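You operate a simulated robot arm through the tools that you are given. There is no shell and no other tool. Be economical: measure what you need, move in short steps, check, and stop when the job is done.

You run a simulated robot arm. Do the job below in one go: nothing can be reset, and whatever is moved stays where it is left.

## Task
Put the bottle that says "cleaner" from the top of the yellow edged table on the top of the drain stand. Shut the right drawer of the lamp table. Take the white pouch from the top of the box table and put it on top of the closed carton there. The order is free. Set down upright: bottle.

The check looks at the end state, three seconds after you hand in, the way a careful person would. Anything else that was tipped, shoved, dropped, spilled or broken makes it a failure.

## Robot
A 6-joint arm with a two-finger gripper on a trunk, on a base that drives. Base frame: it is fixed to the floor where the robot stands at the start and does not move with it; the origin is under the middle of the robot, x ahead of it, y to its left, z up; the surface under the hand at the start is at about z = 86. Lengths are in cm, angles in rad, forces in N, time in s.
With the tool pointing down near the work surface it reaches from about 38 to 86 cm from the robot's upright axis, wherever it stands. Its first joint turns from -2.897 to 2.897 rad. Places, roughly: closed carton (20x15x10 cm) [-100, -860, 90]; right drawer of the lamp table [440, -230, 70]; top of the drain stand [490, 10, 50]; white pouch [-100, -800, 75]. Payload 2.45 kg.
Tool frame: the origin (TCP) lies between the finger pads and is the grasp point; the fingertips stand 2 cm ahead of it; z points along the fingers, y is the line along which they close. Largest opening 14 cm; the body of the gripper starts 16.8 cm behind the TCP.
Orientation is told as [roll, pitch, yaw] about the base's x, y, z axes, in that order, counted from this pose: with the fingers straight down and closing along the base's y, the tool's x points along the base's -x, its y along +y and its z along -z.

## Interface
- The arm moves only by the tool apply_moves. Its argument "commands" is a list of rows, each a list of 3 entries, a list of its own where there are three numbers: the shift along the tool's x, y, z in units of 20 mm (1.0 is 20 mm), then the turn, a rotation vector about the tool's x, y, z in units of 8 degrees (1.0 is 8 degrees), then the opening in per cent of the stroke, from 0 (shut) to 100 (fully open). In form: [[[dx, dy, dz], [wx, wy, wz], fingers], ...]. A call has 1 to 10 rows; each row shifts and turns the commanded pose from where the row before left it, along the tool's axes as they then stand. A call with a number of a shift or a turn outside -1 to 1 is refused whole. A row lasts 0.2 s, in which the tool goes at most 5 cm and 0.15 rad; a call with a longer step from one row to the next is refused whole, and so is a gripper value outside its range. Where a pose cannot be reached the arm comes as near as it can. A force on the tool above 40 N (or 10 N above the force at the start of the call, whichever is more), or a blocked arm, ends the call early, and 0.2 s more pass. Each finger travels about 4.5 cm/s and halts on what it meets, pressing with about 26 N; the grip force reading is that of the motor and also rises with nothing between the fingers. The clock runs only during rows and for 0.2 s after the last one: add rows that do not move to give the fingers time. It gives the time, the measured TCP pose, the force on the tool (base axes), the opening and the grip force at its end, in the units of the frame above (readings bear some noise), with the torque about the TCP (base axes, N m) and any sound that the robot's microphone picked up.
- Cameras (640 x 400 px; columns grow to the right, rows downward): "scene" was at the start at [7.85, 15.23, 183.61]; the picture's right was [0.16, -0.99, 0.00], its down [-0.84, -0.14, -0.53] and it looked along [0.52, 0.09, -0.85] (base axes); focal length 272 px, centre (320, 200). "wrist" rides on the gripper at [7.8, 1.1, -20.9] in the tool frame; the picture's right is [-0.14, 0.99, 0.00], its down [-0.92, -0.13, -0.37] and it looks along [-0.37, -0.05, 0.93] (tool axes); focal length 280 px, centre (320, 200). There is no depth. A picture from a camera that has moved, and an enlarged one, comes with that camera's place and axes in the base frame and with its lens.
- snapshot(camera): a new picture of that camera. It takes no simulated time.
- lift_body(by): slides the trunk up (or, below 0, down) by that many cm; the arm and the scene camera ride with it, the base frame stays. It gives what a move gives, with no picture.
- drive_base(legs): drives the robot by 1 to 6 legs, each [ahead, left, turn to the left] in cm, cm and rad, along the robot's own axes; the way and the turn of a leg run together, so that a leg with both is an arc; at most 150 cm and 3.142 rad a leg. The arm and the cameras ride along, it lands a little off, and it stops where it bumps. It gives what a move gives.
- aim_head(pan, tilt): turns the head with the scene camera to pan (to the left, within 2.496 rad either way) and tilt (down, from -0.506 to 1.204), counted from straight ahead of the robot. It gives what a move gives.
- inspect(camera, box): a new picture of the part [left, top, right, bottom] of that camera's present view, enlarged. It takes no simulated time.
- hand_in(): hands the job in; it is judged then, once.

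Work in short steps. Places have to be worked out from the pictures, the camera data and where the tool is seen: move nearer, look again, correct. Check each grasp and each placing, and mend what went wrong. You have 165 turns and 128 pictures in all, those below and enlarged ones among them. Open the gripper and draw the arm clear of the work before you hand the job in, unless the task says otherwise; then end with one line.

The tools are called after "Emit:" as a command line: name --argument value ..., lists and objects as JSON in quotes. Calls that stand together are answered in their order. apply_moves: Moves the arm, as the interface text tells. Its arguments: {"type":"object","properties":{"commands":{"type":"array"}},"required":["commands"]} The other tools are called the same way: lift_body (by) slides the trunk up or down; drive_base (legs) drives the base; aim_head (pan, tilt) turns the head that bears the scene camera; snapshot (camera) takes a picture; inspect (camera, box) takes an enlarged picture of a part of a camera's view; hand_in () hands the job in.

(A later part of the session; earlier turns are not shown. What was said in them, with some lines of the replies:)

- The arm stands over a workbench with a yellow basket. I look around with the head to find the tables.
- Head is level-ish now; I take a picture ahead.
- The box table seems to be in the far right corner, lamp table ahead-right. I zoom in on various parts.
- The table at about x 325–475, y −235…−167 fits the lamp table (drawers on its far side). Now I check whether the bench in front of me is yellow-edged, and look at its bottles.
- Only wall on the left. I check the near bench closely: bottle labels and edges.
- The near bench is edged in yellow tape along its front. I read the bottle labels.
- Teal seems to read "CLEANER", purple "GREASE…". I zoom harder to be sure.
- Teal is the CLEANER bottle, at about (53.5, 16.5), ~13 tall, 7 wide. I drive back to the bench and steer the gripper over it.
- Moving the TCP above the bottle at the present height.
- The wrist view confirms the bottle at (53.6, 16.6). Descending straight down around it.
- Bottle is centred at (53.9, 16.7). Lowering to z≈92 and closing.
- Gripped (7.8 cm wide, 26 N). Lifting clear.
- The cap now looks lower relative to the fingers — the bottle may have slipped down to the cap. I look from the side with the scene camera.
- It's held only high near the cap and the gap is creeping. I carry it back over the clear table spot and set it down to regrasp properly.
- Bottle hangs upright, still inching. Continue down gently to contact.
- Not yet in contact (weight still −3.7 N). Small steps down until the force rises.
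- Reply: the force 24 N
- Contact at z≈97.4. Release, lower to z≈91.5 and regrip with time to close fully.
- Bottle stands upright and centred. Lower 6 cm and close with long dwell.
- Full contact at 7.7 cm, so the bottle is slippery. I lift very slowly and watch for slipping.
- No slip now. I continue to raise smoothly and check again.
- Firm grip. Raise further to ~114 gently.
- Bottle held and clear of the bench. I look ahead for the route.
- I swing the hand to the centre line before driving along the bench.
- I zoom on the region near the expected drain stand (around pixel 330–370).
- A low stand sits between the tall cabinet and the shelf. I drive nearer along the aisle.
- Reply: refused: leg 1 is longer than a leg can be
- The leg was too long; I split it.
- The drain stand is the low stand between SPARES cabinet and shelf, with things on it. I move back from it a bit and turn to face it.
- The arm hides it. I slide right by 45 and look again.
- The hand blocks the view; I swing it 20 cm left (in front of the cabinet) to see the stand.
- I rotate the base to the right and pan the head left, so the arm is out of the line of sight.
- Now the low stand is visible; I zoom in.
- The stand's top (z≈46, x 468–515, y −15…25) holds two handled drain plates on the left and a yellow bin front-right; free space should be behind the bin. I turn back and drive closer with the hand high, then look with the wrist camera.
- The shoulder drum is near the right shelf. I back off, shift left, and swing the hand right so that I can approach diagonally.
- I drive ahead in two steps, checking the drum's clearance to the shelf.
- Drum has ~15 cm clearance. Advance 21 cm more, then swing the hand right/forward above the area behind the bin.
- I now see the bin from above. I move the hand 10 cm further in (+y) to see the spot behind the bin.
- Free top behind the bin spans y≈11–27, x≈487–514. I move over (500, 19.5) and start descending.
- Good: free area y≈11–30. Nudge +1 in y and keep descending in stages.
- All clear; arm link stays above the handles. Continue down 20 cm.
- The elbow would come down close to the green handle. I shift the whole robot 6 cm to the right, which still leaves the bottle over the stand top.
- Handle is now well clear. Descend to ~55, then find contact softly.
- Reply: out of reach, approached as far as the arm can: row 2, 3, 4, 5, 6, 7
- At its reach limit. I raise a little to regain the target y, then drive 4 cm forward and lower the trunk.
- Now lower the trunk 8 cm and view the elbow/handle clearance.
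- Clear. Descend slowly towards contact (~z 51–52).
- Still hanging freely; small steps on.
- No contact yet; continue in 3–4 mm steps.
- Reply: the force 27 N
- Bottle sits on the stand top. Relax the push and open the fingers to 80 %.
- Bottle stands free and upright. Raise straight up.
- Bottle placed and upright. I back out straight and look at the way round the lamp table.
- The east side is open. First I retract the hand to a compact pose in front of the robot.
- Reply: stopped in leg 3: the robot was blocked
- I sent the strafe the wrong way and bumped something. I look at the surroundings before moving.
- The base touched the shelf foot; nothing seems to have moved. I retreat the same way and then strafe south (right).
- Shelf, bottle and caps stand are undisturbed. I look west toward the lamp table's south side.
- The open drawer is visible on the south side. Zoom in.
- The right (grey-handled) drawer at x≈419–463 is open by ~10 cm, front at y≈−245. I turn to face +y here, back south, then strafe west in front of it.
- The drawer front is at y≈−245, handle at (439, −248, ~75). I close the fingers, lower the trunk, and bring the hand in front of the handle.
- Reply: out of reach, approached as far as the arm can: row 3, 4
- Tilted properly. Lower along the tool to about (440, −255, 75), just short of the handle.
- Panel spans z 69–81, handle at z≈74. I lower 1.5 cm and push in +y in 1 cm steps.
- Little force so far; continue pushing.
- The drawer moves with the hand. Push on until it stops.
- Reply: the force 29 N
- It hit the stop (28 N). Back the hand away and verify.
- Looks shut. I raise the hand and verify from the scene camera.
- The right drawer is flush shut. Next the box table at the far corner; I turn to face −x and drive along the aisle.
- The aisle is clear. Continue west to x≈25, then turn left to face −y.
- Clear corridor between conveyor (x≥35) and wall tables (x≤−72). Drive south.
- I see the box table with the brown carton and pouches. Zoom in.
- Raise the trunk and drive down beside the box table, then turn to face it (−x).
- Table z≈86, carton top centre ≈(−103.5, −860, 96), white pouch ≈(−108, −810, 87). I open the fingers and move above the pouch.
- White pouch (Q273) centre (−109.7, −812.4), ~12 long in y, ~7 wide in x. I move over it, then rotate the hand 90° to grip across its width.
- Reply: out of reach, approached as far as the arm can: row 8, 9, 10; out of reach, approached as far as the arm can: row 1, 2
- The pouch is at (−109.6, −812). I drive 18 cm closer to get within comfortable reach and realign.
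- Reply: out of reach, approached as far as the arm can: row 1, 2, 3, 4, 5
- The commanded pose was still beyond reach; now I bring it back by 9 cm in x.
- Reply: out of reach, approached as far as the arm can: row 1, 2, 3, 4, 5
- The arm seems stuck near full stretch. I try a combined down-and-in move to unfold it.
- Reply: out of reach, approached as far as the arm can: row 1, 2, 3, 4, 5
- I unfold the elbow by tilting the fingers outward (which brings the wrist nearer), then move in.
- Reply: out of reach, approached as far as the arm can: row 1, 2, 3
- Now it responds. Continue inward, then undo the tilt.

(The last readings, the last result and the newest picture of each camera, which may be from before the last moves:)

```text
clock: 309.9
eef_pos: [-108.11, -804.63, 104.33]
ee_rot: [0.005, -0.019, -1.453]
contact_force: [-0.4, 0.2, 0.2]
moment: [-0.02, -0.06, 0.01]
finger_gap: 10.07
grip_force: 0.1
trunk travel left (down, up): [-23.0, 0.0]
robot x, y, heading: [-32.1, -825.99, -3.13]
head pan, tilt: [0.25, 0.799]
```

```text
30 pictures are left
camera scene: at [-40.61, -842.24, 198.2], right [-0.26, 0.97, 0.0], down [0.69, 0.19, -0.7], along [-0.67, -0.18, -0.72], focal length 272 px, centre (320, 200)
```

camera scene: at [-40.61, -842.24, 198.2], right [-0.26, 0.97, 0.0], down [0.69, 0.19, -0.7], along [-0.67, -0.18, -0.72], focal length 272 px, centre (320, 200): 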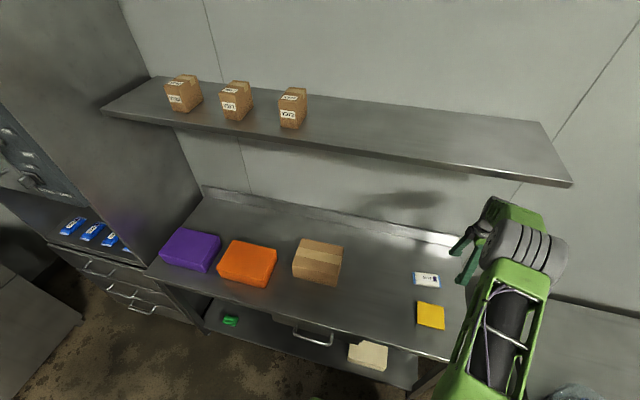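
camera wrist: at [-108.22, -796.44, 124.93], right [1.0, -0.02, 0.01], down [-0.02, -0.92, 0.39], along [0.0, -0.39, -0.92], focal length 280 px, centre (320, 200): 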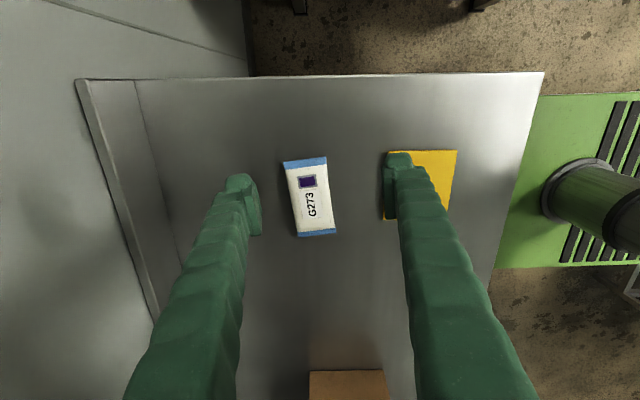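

Pouch at (−109.6, −812.2), hand yaw matches its axis. Move over it and descend to ~91.

Emit:
apply_moves --commands '[[[-0.92, -0.3, 0], [0, 0, 0], 72], [[-0.92, -0.3, 0], [0, 0, 0], 72], [[-0.92, -0.3, 0], [0, 0, 0], 72], [[-0.92, -0.3, 0], [0, 0, 0], 72], [[0, 0, 1], [0, 0, 0], 72], [[0, 0, 1], [0, 0, 0], 72], [[0, 0, 1], [0, 0, 0], 72], [[0, 0, 1], [0, 0, 0], 72], [[0, 0, 1], [0, 0, 0], 72], [[0, 0, 1], [0, 0, 0], 72]]'

Emit:
snapshot --camera "wrist"

```text
clock: 312.1
eef_pos: [-109.72, -812.9, 92.7]
ee_rot: [0.001, -0.022, -1.451]
contact_force: [-0.4, -0.5, -0.1]
moment: [-0.02, -0.02, 0.0]
finger_gap: 10.07
grip_force: 0.0
trunk travel left (down, up): [-23.0, 0.0]
robot x, y, heading: [-31.93, -826.02, -3.13]
head pan, tilt: [0.25, 0.799]
```

```text
29 pictures are left
camera wrist: at [-109.67, -804.47, 113.34], right [1.0, -0.02, 0.01], down [-0.02, -0.92, 0.39], along [0.0, -0.39, -0.92], focal length 280 px, centre (320, 200)
```

wrist: 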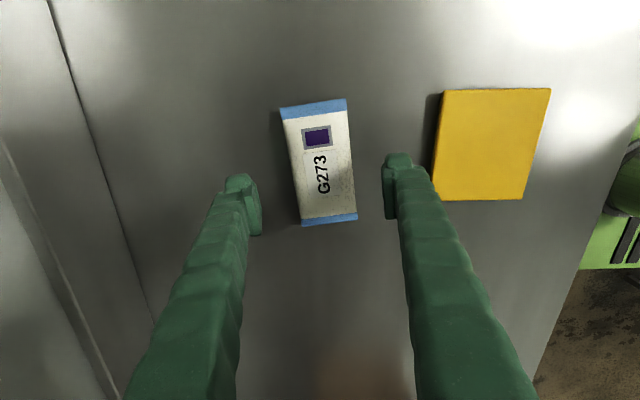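

Centred. Lower to 88.7, then small steps until a light touch.

Emit:
apply_moves --commands '[[[0.5, 0, 1], [0, 0, 0], 72], [[0, 0, 0.8], [0, 0, 0], 72], [[0, 0, 0], [0, 0, 0], 72]]'

Emit:
apply_moves --commands '[[[0, 0, 0.2], [0, 0, 0], 72], [[0, 0, 0], [0, 0, 0], 72]]'

Emit:
inspect --camera "wrist" --box '[200, 90, 440, 250]'

```text
clock: 312.9
eef_pos: [-109.67, -811.77, 89.07]
ee_rot: [0.003, -0.021, -1.452]
contact_force: [0.0, -0.1, 0.1]
moment: [-0.03, 0.02, 0.02]
finger_gap: 10.08
grip_force: 0.1
trunk travel left (down, up): [-23.0, 0.0]
robot x, y, heading: [-31.9, -826.47, -3.129]
head pan, tilt: [0.25, 0.799]
```

```text
clock: 313.6
eef_pos: [-109.73, -811.8, 88.51]
ee_rot: [0.001, -0.02, -1.453]
contact_force: [-1.0, 0.5, -0.9]
moment: [-0.01, -0.03, -0.02]
finger_gap: 10.11
grip_force: 0.0
trunk travel left (down, up): [-23.0, 0.0]
robot x, y, heading: [-32.25, -825.85, -3.127]
head pan, tilt: [0.25, 0.799]
```

```text
2.50 times, centred on (320, 170) of wrist
camera zoom: at [-109.67, -803.52, 109.16], right [1.0, -0.02, 0.01], down [-0.02, -0.92, 0.39], along [0.0, -0.39, -0.92], focal length 701 px, centre (320, 275)
```

zoom: 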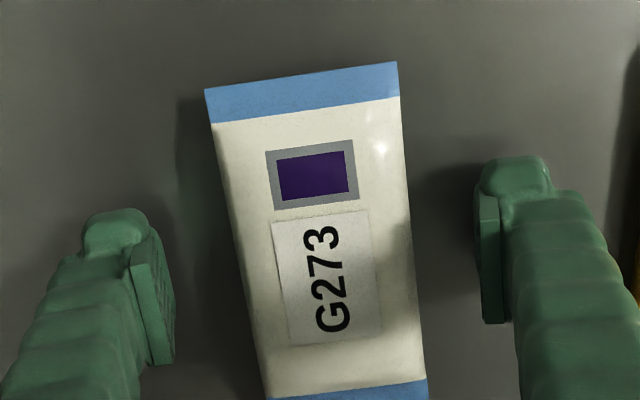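

Aligned. Two more small downward steps, checking for touch.

Emit:
apply_moves --commands '[[[0, 0, 0.2], [0, 0, 0], 72], [[0, 0, 0], [0, 0, 0], 72]]'

Emit:
apply_moves --commands '[[[0, 0, 0.15], [0, 0, 0], 72], [[0, 0, 0], [0, 0, 0], 72]]'

```text
clock: 314.1
eef_pos: [-109.69, -811.84, 88.06]
ee_rot: [0.003, -0.02, -1.452]
contact_force: [-0.2, 0.2, -0.5]
moment: [-0.02, -0.02, 0.01]
finger_gap: 10.09
grip_force: 0.1
trunk travel left (down, up): [-23.0, 0.0]
robot x, y, heading: [-31.99, -826.29, -3.128]
head pan, tilt: [0.25, 0.799]
```

```text
clock: 314.8
eef_pos: [-109.69, -811.76, 87.71]
ee_rot: [0.005, -0.02, -1.452]
contact_force: [0.3, -0.3, -0.3]
moment: [-0.01, 0.0, -0.02]
finger_gap: 10.09
grip_force: 0.1
trunk travel left (down, up): [-23.0, 0.0]
robot x, y, heading: [-32.13, -826.31, -3.128]
head pan, tilt: [0.25, 0.799]
```

Tips at ~85.7, just above the table. Close on the pouch.

Emit:
apply_moves --commands '[[[0, 0, 0], [0, 0, 0], 35], [[0, 0, 0], [0, 0, 0], 35], [[0, 0, 0], [0, 0, 0], 35], [[0, 0, 0], [0, 0, 0], 35], [[0, 0, 0], [0, 0, 0], 35], [[0, 0, 0], [0, 0, 0], 35]]'

Emit:
inspect --camera "wrist" --box '[200, 90, 440, 250]'

```text
clock: 316.1
eef_pos: [-109.86, -811.83, 87.94]
ee_rot: [0.0, -0.019, -1.451]
contact_force: [-4.6, -0.7, 24.5]
moment: [0.08, -0.12, -0.05]
finger_gap: 5.9
grip_force: 25.9
trunk travel left (down, up): [-23.0, 0.0]
robot x, y, heading: [-31.78, -826.47, -3.129]
head pan, tilt: [0.25, 0.799]
```

```text
2.50 times, centred on (320, 170) of wrist
camera zoom: at [-109.71, -803.55, 108.61], right [1.0, -0.02, 0.0], down [-0.02, -0.92, 0.39], along [-0.01, -0.39, -0.92], focal length 701 px, centre (320, 275)
```

zoom: 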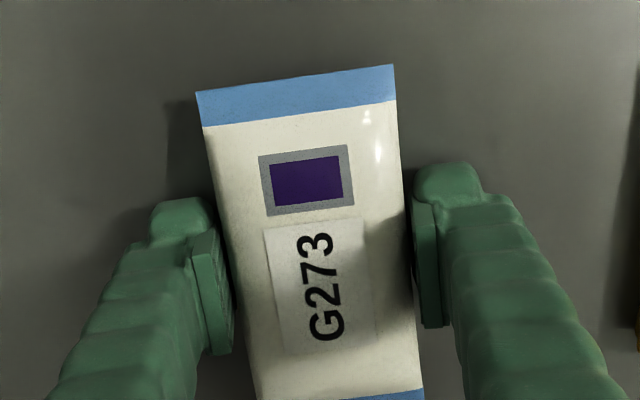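

Gripped (5.9 cm). Lift slowly and check.

Emit:
apply_moves --commands '[[[0, 0, -0.1], [0, 0, 0], 20], [[0, 0, -0.15], [0, 0, 0], 20], [[0, 0, -0.2], [0, 0, 0], 20], [[0, 0, -0.3], [0, 0, 0], 20], [[0, 0, -0.4], [0, 0, 0], 20], [[0, 0, -0.4], [0, 0, 0], 20], [[0, 0, -0.4], [0, 0, 0], 20], [[0, 0, -0.3], [0, 0, 0], 20]]'

Emit:
snapshot --camera "wrist"

```text
clock: 317.9
eef_pos: [-110.01, -811.65, 92.41]
ee_rot: [0.004, -0.021, -1.452]
contact_force: [-0.3, -0.1, -0.7]
moment: [-0.03, 0.02, 0.03]
finger_gap: 5.89
grip_force: 26.4
trunk travel left (down, up): [-23.0, 0.0]
robot x, y, heading: [-31.93, -826.39, -3.124]
head pan, tilt: [0.25, 0.799]
```

```text
26 pictures are left
camera wrist: at [-109.92, -803.37, 112.96], right [1.0, -0.02, 0.01], down [-0.02, -0.92, 0.39], along [0.0, -0.39, -0.92], focal length 280 px, centre (320, 200)
```

wrist: 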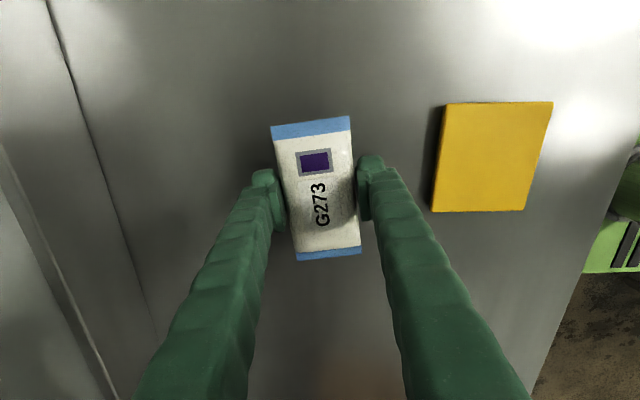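

Held well. Lift to ~106 and then strafe the base left (−y) by 48 cm to bring the pouch above the carton.

Emit:
apply_moves --commands '[[[0, 0, -0.4], [0, 0, 0], 20], [[0, 0, -0.8], [0, 0, 0], 20], [[0, 0, -0.9], [0, 0, 0], 20], [[0, 0, -0.9], [0, 0, 0], 20], [[0, 0, -0.9], [0, 0, 0], 20], [[0, 0, -0.9], [0, 0, 0], 20], [[0, 0, -0.9], [0, 0, 0], 20], [[0, 0, -0.6], [0, 0, 0], 20]]'

Emit:
drive_base --legs '[[0, 46, 0]]'

Emit:
snapshot --camera "wrist"

```text
clock: 319.8
eef_pos: [-109.78, -811.43, 105.05]
ee_rot: [0.002, -0.021, -1.452]
contact_force: [-0.4, -0.3, -0.9]
moment: [-0.02, 0.0, -0.01]
finger_gap: 5.9
grip_force: 26.1
trunk travel left (down, up): [-23.0, 0.0]
robot x, y, heading: [-32.03, -825.89, -3.128]
head pan, tilt: [0.25, 0.799]
```

```text
clock: 324.2
eef_pos: [-108.97, -856.79, 104.98]
ee_rot: [0.005, -0.02, -1.448]
contact_force: [0.0, 0.1, -1.0]
moment: [0.07, -0.01, 0.02]
finger_gap: 5.9
grip_force: 26.5
trunk travel left (down, up): [-23.0, 0.0]
robot x, y, heading: [-31.08, -871.19, -3.121]
head pan, tilt: [0.25, 0.799]
```

```text
25 pictures are left
camera wrist: at [-109.05, -848.58, 125.64], right [1.0, -0.01, 0.01], down [-0.02, -0.92, 0.39], along [0.0, -0.39, -0.92], focal length 280 px, centre (320, 200)
```

wrist: 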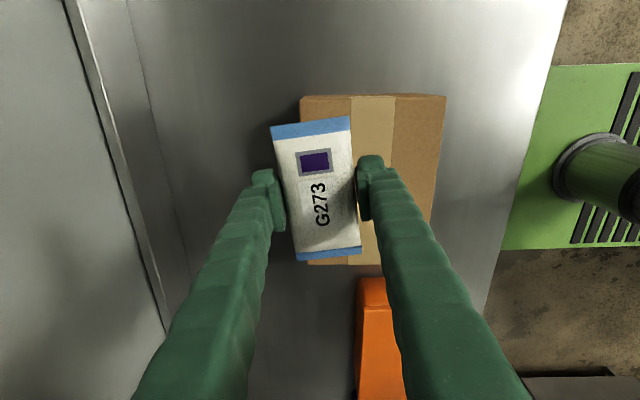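

Carton top centre ≈ (−103, −859.5). Shift over it.

Emit:
apply_moves --commands '[[[-0.43, 0.7, 0], [0, 0, 0], 20], [[-0.43, 0.7, 0], [0, 0, 0], 20], [[-0.43, 0.7, 0], [0, 0, 0], 20], [[-0.43, 0.7, 0], [0, 0, 0], 20], [[0, 0, 0.6], [0, 0, 0], 20], [[0, 0, 0.6], [0, 0, 0], 20], [[0, 0, 0.4], [0, 0, 0], 20], [[0, 0, 0], [0, 0, 0], 20]]'

Emit:
snapshot --camera "wrist"

Emit:
snapshot --camera "scene"

```text
clock: 326.1
eef_pos: [-102.96, -859.57, 101.82]
ee_rot: [0.004, -0.021, -1.446]
contact_force: [-0.6, 0.6, -0.6]
moment: [0.0, 0.01, -0.02]
finger_gap: 5.89
grip_force: 26.1
trunk travel left (down, up): [-23.0, 0.0]
robot x, y, heading: [-31.45, -871.33, -3.122]
head pan, tilt: [0.25, 0.799]
```

```text
24 pictures are left
camera wrist: at [-102.95, -851.29, 122.56], right [1.0, -0.01, 0.01], down [-0.02, -0.92, 0.39], along [0.0, -0.39, -0.92], focal length 280 px, centre (320, 200)
```

wrist: 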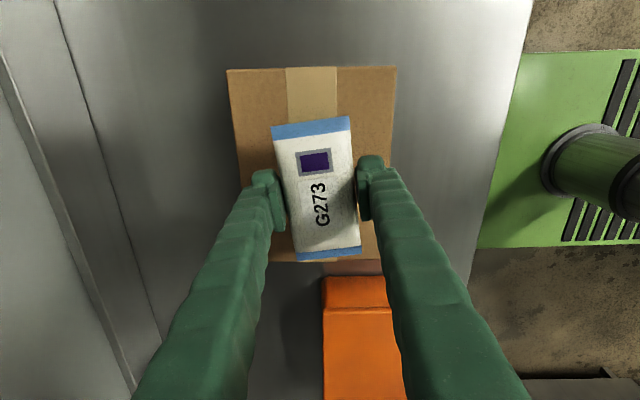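

```text
23 pictures are left
camera scene: at [-39.66, -887.44, 198.21], right [-0.27, 0.96, 0.0], down [0.69, 0.19, -0.7], along [-0.67, -0.18, -0.72], focal length 272 px, centre (320, 200)
```

scene: 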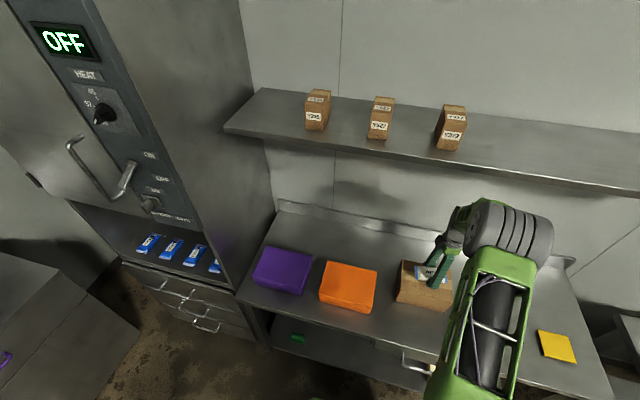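

Well centred over the carton. Lower gently to contact.

Emit:
apply_moves --commands '[[[0, 0, 0.4], [0, 0, 0], 20], [[0, 0, 0.4], [0, 0, 0], 20], [[0, 0, 0.3], [0, 0, 0], 20], [[0, 0, 0], [0, 0, 0], 20]]'

Emit:
apply_moves --commands '[[[0, 0, 0.15], [0, 0, 0], 20], [[0, 0, 0], [0, 0, 0], 20]]'

```text
clock: 327.1
eef_pos: [-102.94, -859.59, 99.62]
ee_rot: [0.004, -0.021, -1.446]
contact_force: [0.2, -0.2, -1.2]
moment: [-0.01, 0.01, 0.01]
finger_gap: 5.9
grip_force: 25.9
trunk travel left (down, up): [-23.0, 0.0]
robot x, y, heading: [-30.89, -870.88, -3.123]
head pan, tilt: [0.25, 0.799]
```

```text
clock: 327.6
eef_pos: [-102.95, -859.68, 99.34]
ee_rot: [0.003, -0.021, -1.448]
contact_force: [0.7, -0.1, -1.3]
moment: [0.04, 0.01, -0.02]
finger_gap: 5.9
grip_force: 26.2
trunk travel left (down, up): [-23.0, 0.0]
robot x, y, heading: [-31.03, -871.49, -3.121]
head pan, tilt: [0.25, 0.799]
```

No contact yet; continue in 3 mm steps.

Emit:
apply_moves --commands '[[[0, 0, 0.15], [0, 0, 0], 20], [[0, 0, 0.15], [0, 0, 0], 20], [[0, 0, 0], [0, 0, 0], 20]]'

Emit:
apply_moves --commands '[[[0, 0, 0.15], [0, 0, 0], 20], [[0, 0, 0], [0, 0, 0], 20]]'

```text
clock: 328.4
eef_pos: [-102.88, -859.64, 98.71]
ee_rot: [0.005, -0.02, -1.447]
contact_force: [-0.1, 0.3, -0.8]
moment: [0.01, -0.01, 0.03]
finger_gap: 5.91
grip_force: 26.4
trunk travel left (down, up): [-23.0, 0.0]
robot x, y, heading: [-31.0, -871.73, -3.12]
head pan, tilt: [0.25, 0.799]
```

```text
clock: 329.1
eef_pos: [-102.9, -859.63, 98.49]
ee_rot: [0.003, -0.023, -1.446]
contact_force: [-0.5, 0.0, -1.4]
moment: [-0.01, 0.0, 0.0]
finger_gap: 5.89
grip_force: 25.7
trunk travel left (down, up): [-23.0, 0.0]
robot x, y, heading: [-31.36, -871.6, -3.124]
head pan, tilt: [0.25, 0.799]
```

Still free; a few more small steps.

Emit:
apply_moves --commands '[[[0, 0, 0.15], [0, 0, 0], 20], [[0, 0, 0], [0, 0, 0], 20]]'

Emit:
apply_moves --commands '[[[0, 0, 0.15], [0, 0, 0], 20], [[0, 0, 0], [0, 0, 0], 20]]'

```text
clock: 329.6
eef_pos: [-102.97, -859.67, 98.23]
ee_rot: [0.003, -0.02, -1.446]
contact_force: [0.3, 0.8, -1.3]
moment: [0.03, 0.01, -0.02]
finger_gap: 5.9
grip_force: 25.9
trunk travel left (down, up): [-23.0, 0.0]
robot x, y, heading: [-31.64, -871.22, -3.121]
head pan, tilt: [0.25, 0.799]
```

```text
clock: 330.2
eef_pos: [-102.91, -859.64, 97.96]
ee_rot: [0.001, -0.02, -1.448]
contact_force: [0.5, -0.4, 3.8]
moment: [0.08, 0.13, 0.0]
finger_gap: 5.88
grip_force: 25.8
trunk travel left (down, up): [-23.0, 0.0]
robot x, y, heading: [-31.01, -871.35, -3.124]
head pan, tilt: [0.25, 0.799]
```

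Light contact (+3.8 N). Open the fingers moderately and let go.

Emit:
apply_moves --commands '[[[0, 0, -0.05], [0, 0, 0], 45], [[0, 0, 0], [0, 0, 0], 55], [[0, 0, 0], [0, 0, 0], 68], [[0, 0, 0], [0, 0, 0], 68], [[0, 0, 0], [0, 0, 0], 68]]'

Emit:
snapshot --camera "wrist"

```text
clock: 331.4
eef_pos: [-102.95, -859.83, 97.95]
ee_rot: [0.004, -0.02, -1.447]
contact_force: [-0.6, -0.4, 0.6]
moment: [-0.01, -0.01, 0.01]
finger_gap: 9.55
grip_force: 0.0
trunk travel left (down, up): [-23.0, 0.0]
robot x, y, heading: [-31.34, -871.36, -3.126]
head pan, tilt: [0.25, 0.799]
```

```text
22 pictures are left
camera wrist: at [-102.99, -851.52, 118.65], right [1.0, -0.01, 0.01], down [-0.02, -0.92, 0.39], along [0.0, -0.39, -0.92], focal length 280 px, centre (320, 200)
```

wrist: 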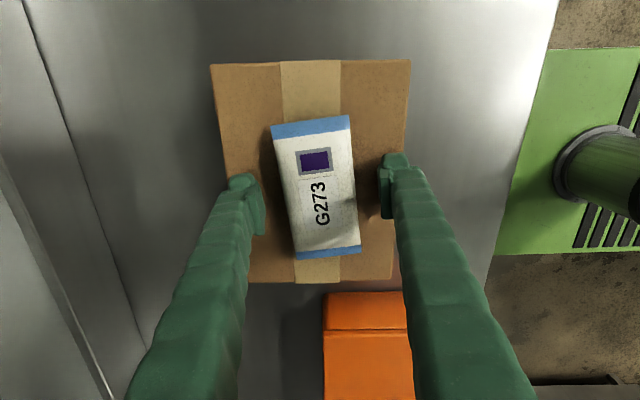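

Pouch lies on the carton. Raise the hand straight up.

Emit:
apply_moves --commands '[[[0, 0, -0.3], [0, 0, 0], 68], [[0, 0, -0.7], [0, 0, 0], 68], [[0, 0, -1], [0, 0, 0], 68], [[0, 0, -1], [0, 0, 0], 68], [[0, 0, -1], [0, 0, 0], 68], [[0, 0, -1], [0, 0, 0], 68]]'

Emit:
drive_base --legs '[[-20, 0, 0]]'

Emit:
aim_head --pan 0.1 --tilt 0.75

Emit:
snapshot --camera "scene"

Emit:
snapshot --camera "wrist"

```text
clock: 332.9
eef_pos: [-102.98, -859.46, 108.04]
ee_rot: [0.002, -0.021, -1.446]
contact_force: [-0.4, 0.1, -0.3]
moment: [0.0, -0.02, -0.01]
finger_gap: 9.52
grip_force: 0.0
trunk travel left (down, up): [-23.0, 0.0]
robot x, y, heading: [-31.33, -871.19, -3.12]
head pan, tilt: [0.25, 0.799]
```

```text
clock: 334.4
eef_pos: [-82.81, -859.09, 108.05]
ee_rot: [0.001, -0.022, -1.449]
contact_force: [0.7, 0.2, 0.1]
moment: [0.0, 0.03, 0.05]
finger_gap: 9.53
grip_force: 0.1
trunk travel left (down, up): [-23.0, 0.0]
robot x, y, heading: [-11.45, -870.81, -3.124]
head pan, tilt: [0.25, 0.799]
```

```text
clock: 335.1
eef_pos: [-83.14, -859.15, 107.88]
ee_rot: [0.004, -0.022, -1.449]
contact_force: [0.0, 0.6, 0.7]
moment: [0.02, 0.0, 0.02]
finger_gap: 9.53
grip_force: 0.1
trunk travel left (down, up): [-23.0, 0.0]
robot x, y, heading: [-11.42, -871.32, -3.121]
head pan, tilt: [0.099, 0.75]
```

```text
21 pictures are left
camera scene: at [-20.2, -885.9, 198.61], right [-0.12, 0.99, 0.0], down [0.68, 0.08, -0.73], along [-0.73, -0.09, -0.68], focal length 272 px, centre (320, 200)
```

scene: 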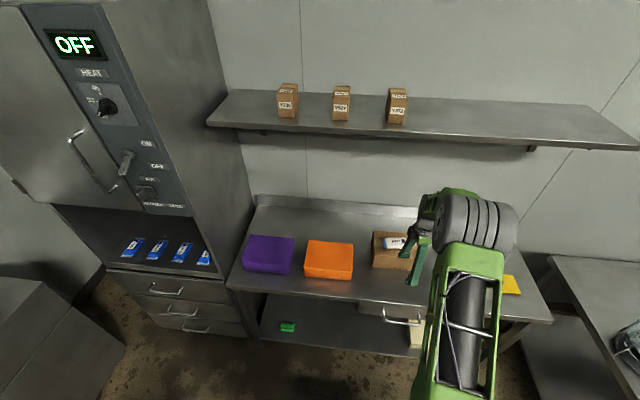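

```text
20 pictures are left
camera wrist: at [-83.0, -850.86, 128.58], right [1.0, -0.02, 0.01], down [-0.02, -0.92, 0.39], along [0.0, -0.39, -0.92], focal length 280 px, centre (320, 200)
```

wrist: 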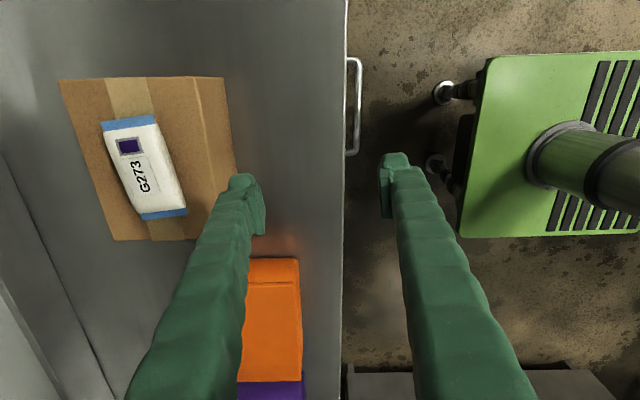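

The pouch rests centrally on the closed carton and nothing else moved. I draw back a bit more before handing in.

Emit:
drive_base --legs '[[-10, 0, 0]]'

Emit:
hand_in

```text
clock: 336.3
eef_pos: [-72.93, -858.92, 108.06]
ee_rot: [0.002, -0.022, -1.448]
contact_force: [1.2, 0.5, 1.0]
moment: [-0.01, 0.06, -0.02]
finger_gap: 9.52
grip_force: 0.1
trunk travel left (down, up): [-23.0, 0.0]
robot x, y, heading: [-1.36, -870.68, -3.12]
head pan, tilt: [0.099, 0.75]
```

```text
The job is handed in.
```

All three jobs are done and handed in: the cleaner bottle stands upright on the drain stand, the lamp table's right drawer is shut, and the white pouch lies on the closed carton. On the way I bumped the base against the foot of shelf 92 once, and the pictures afterwards showed nothing moved.
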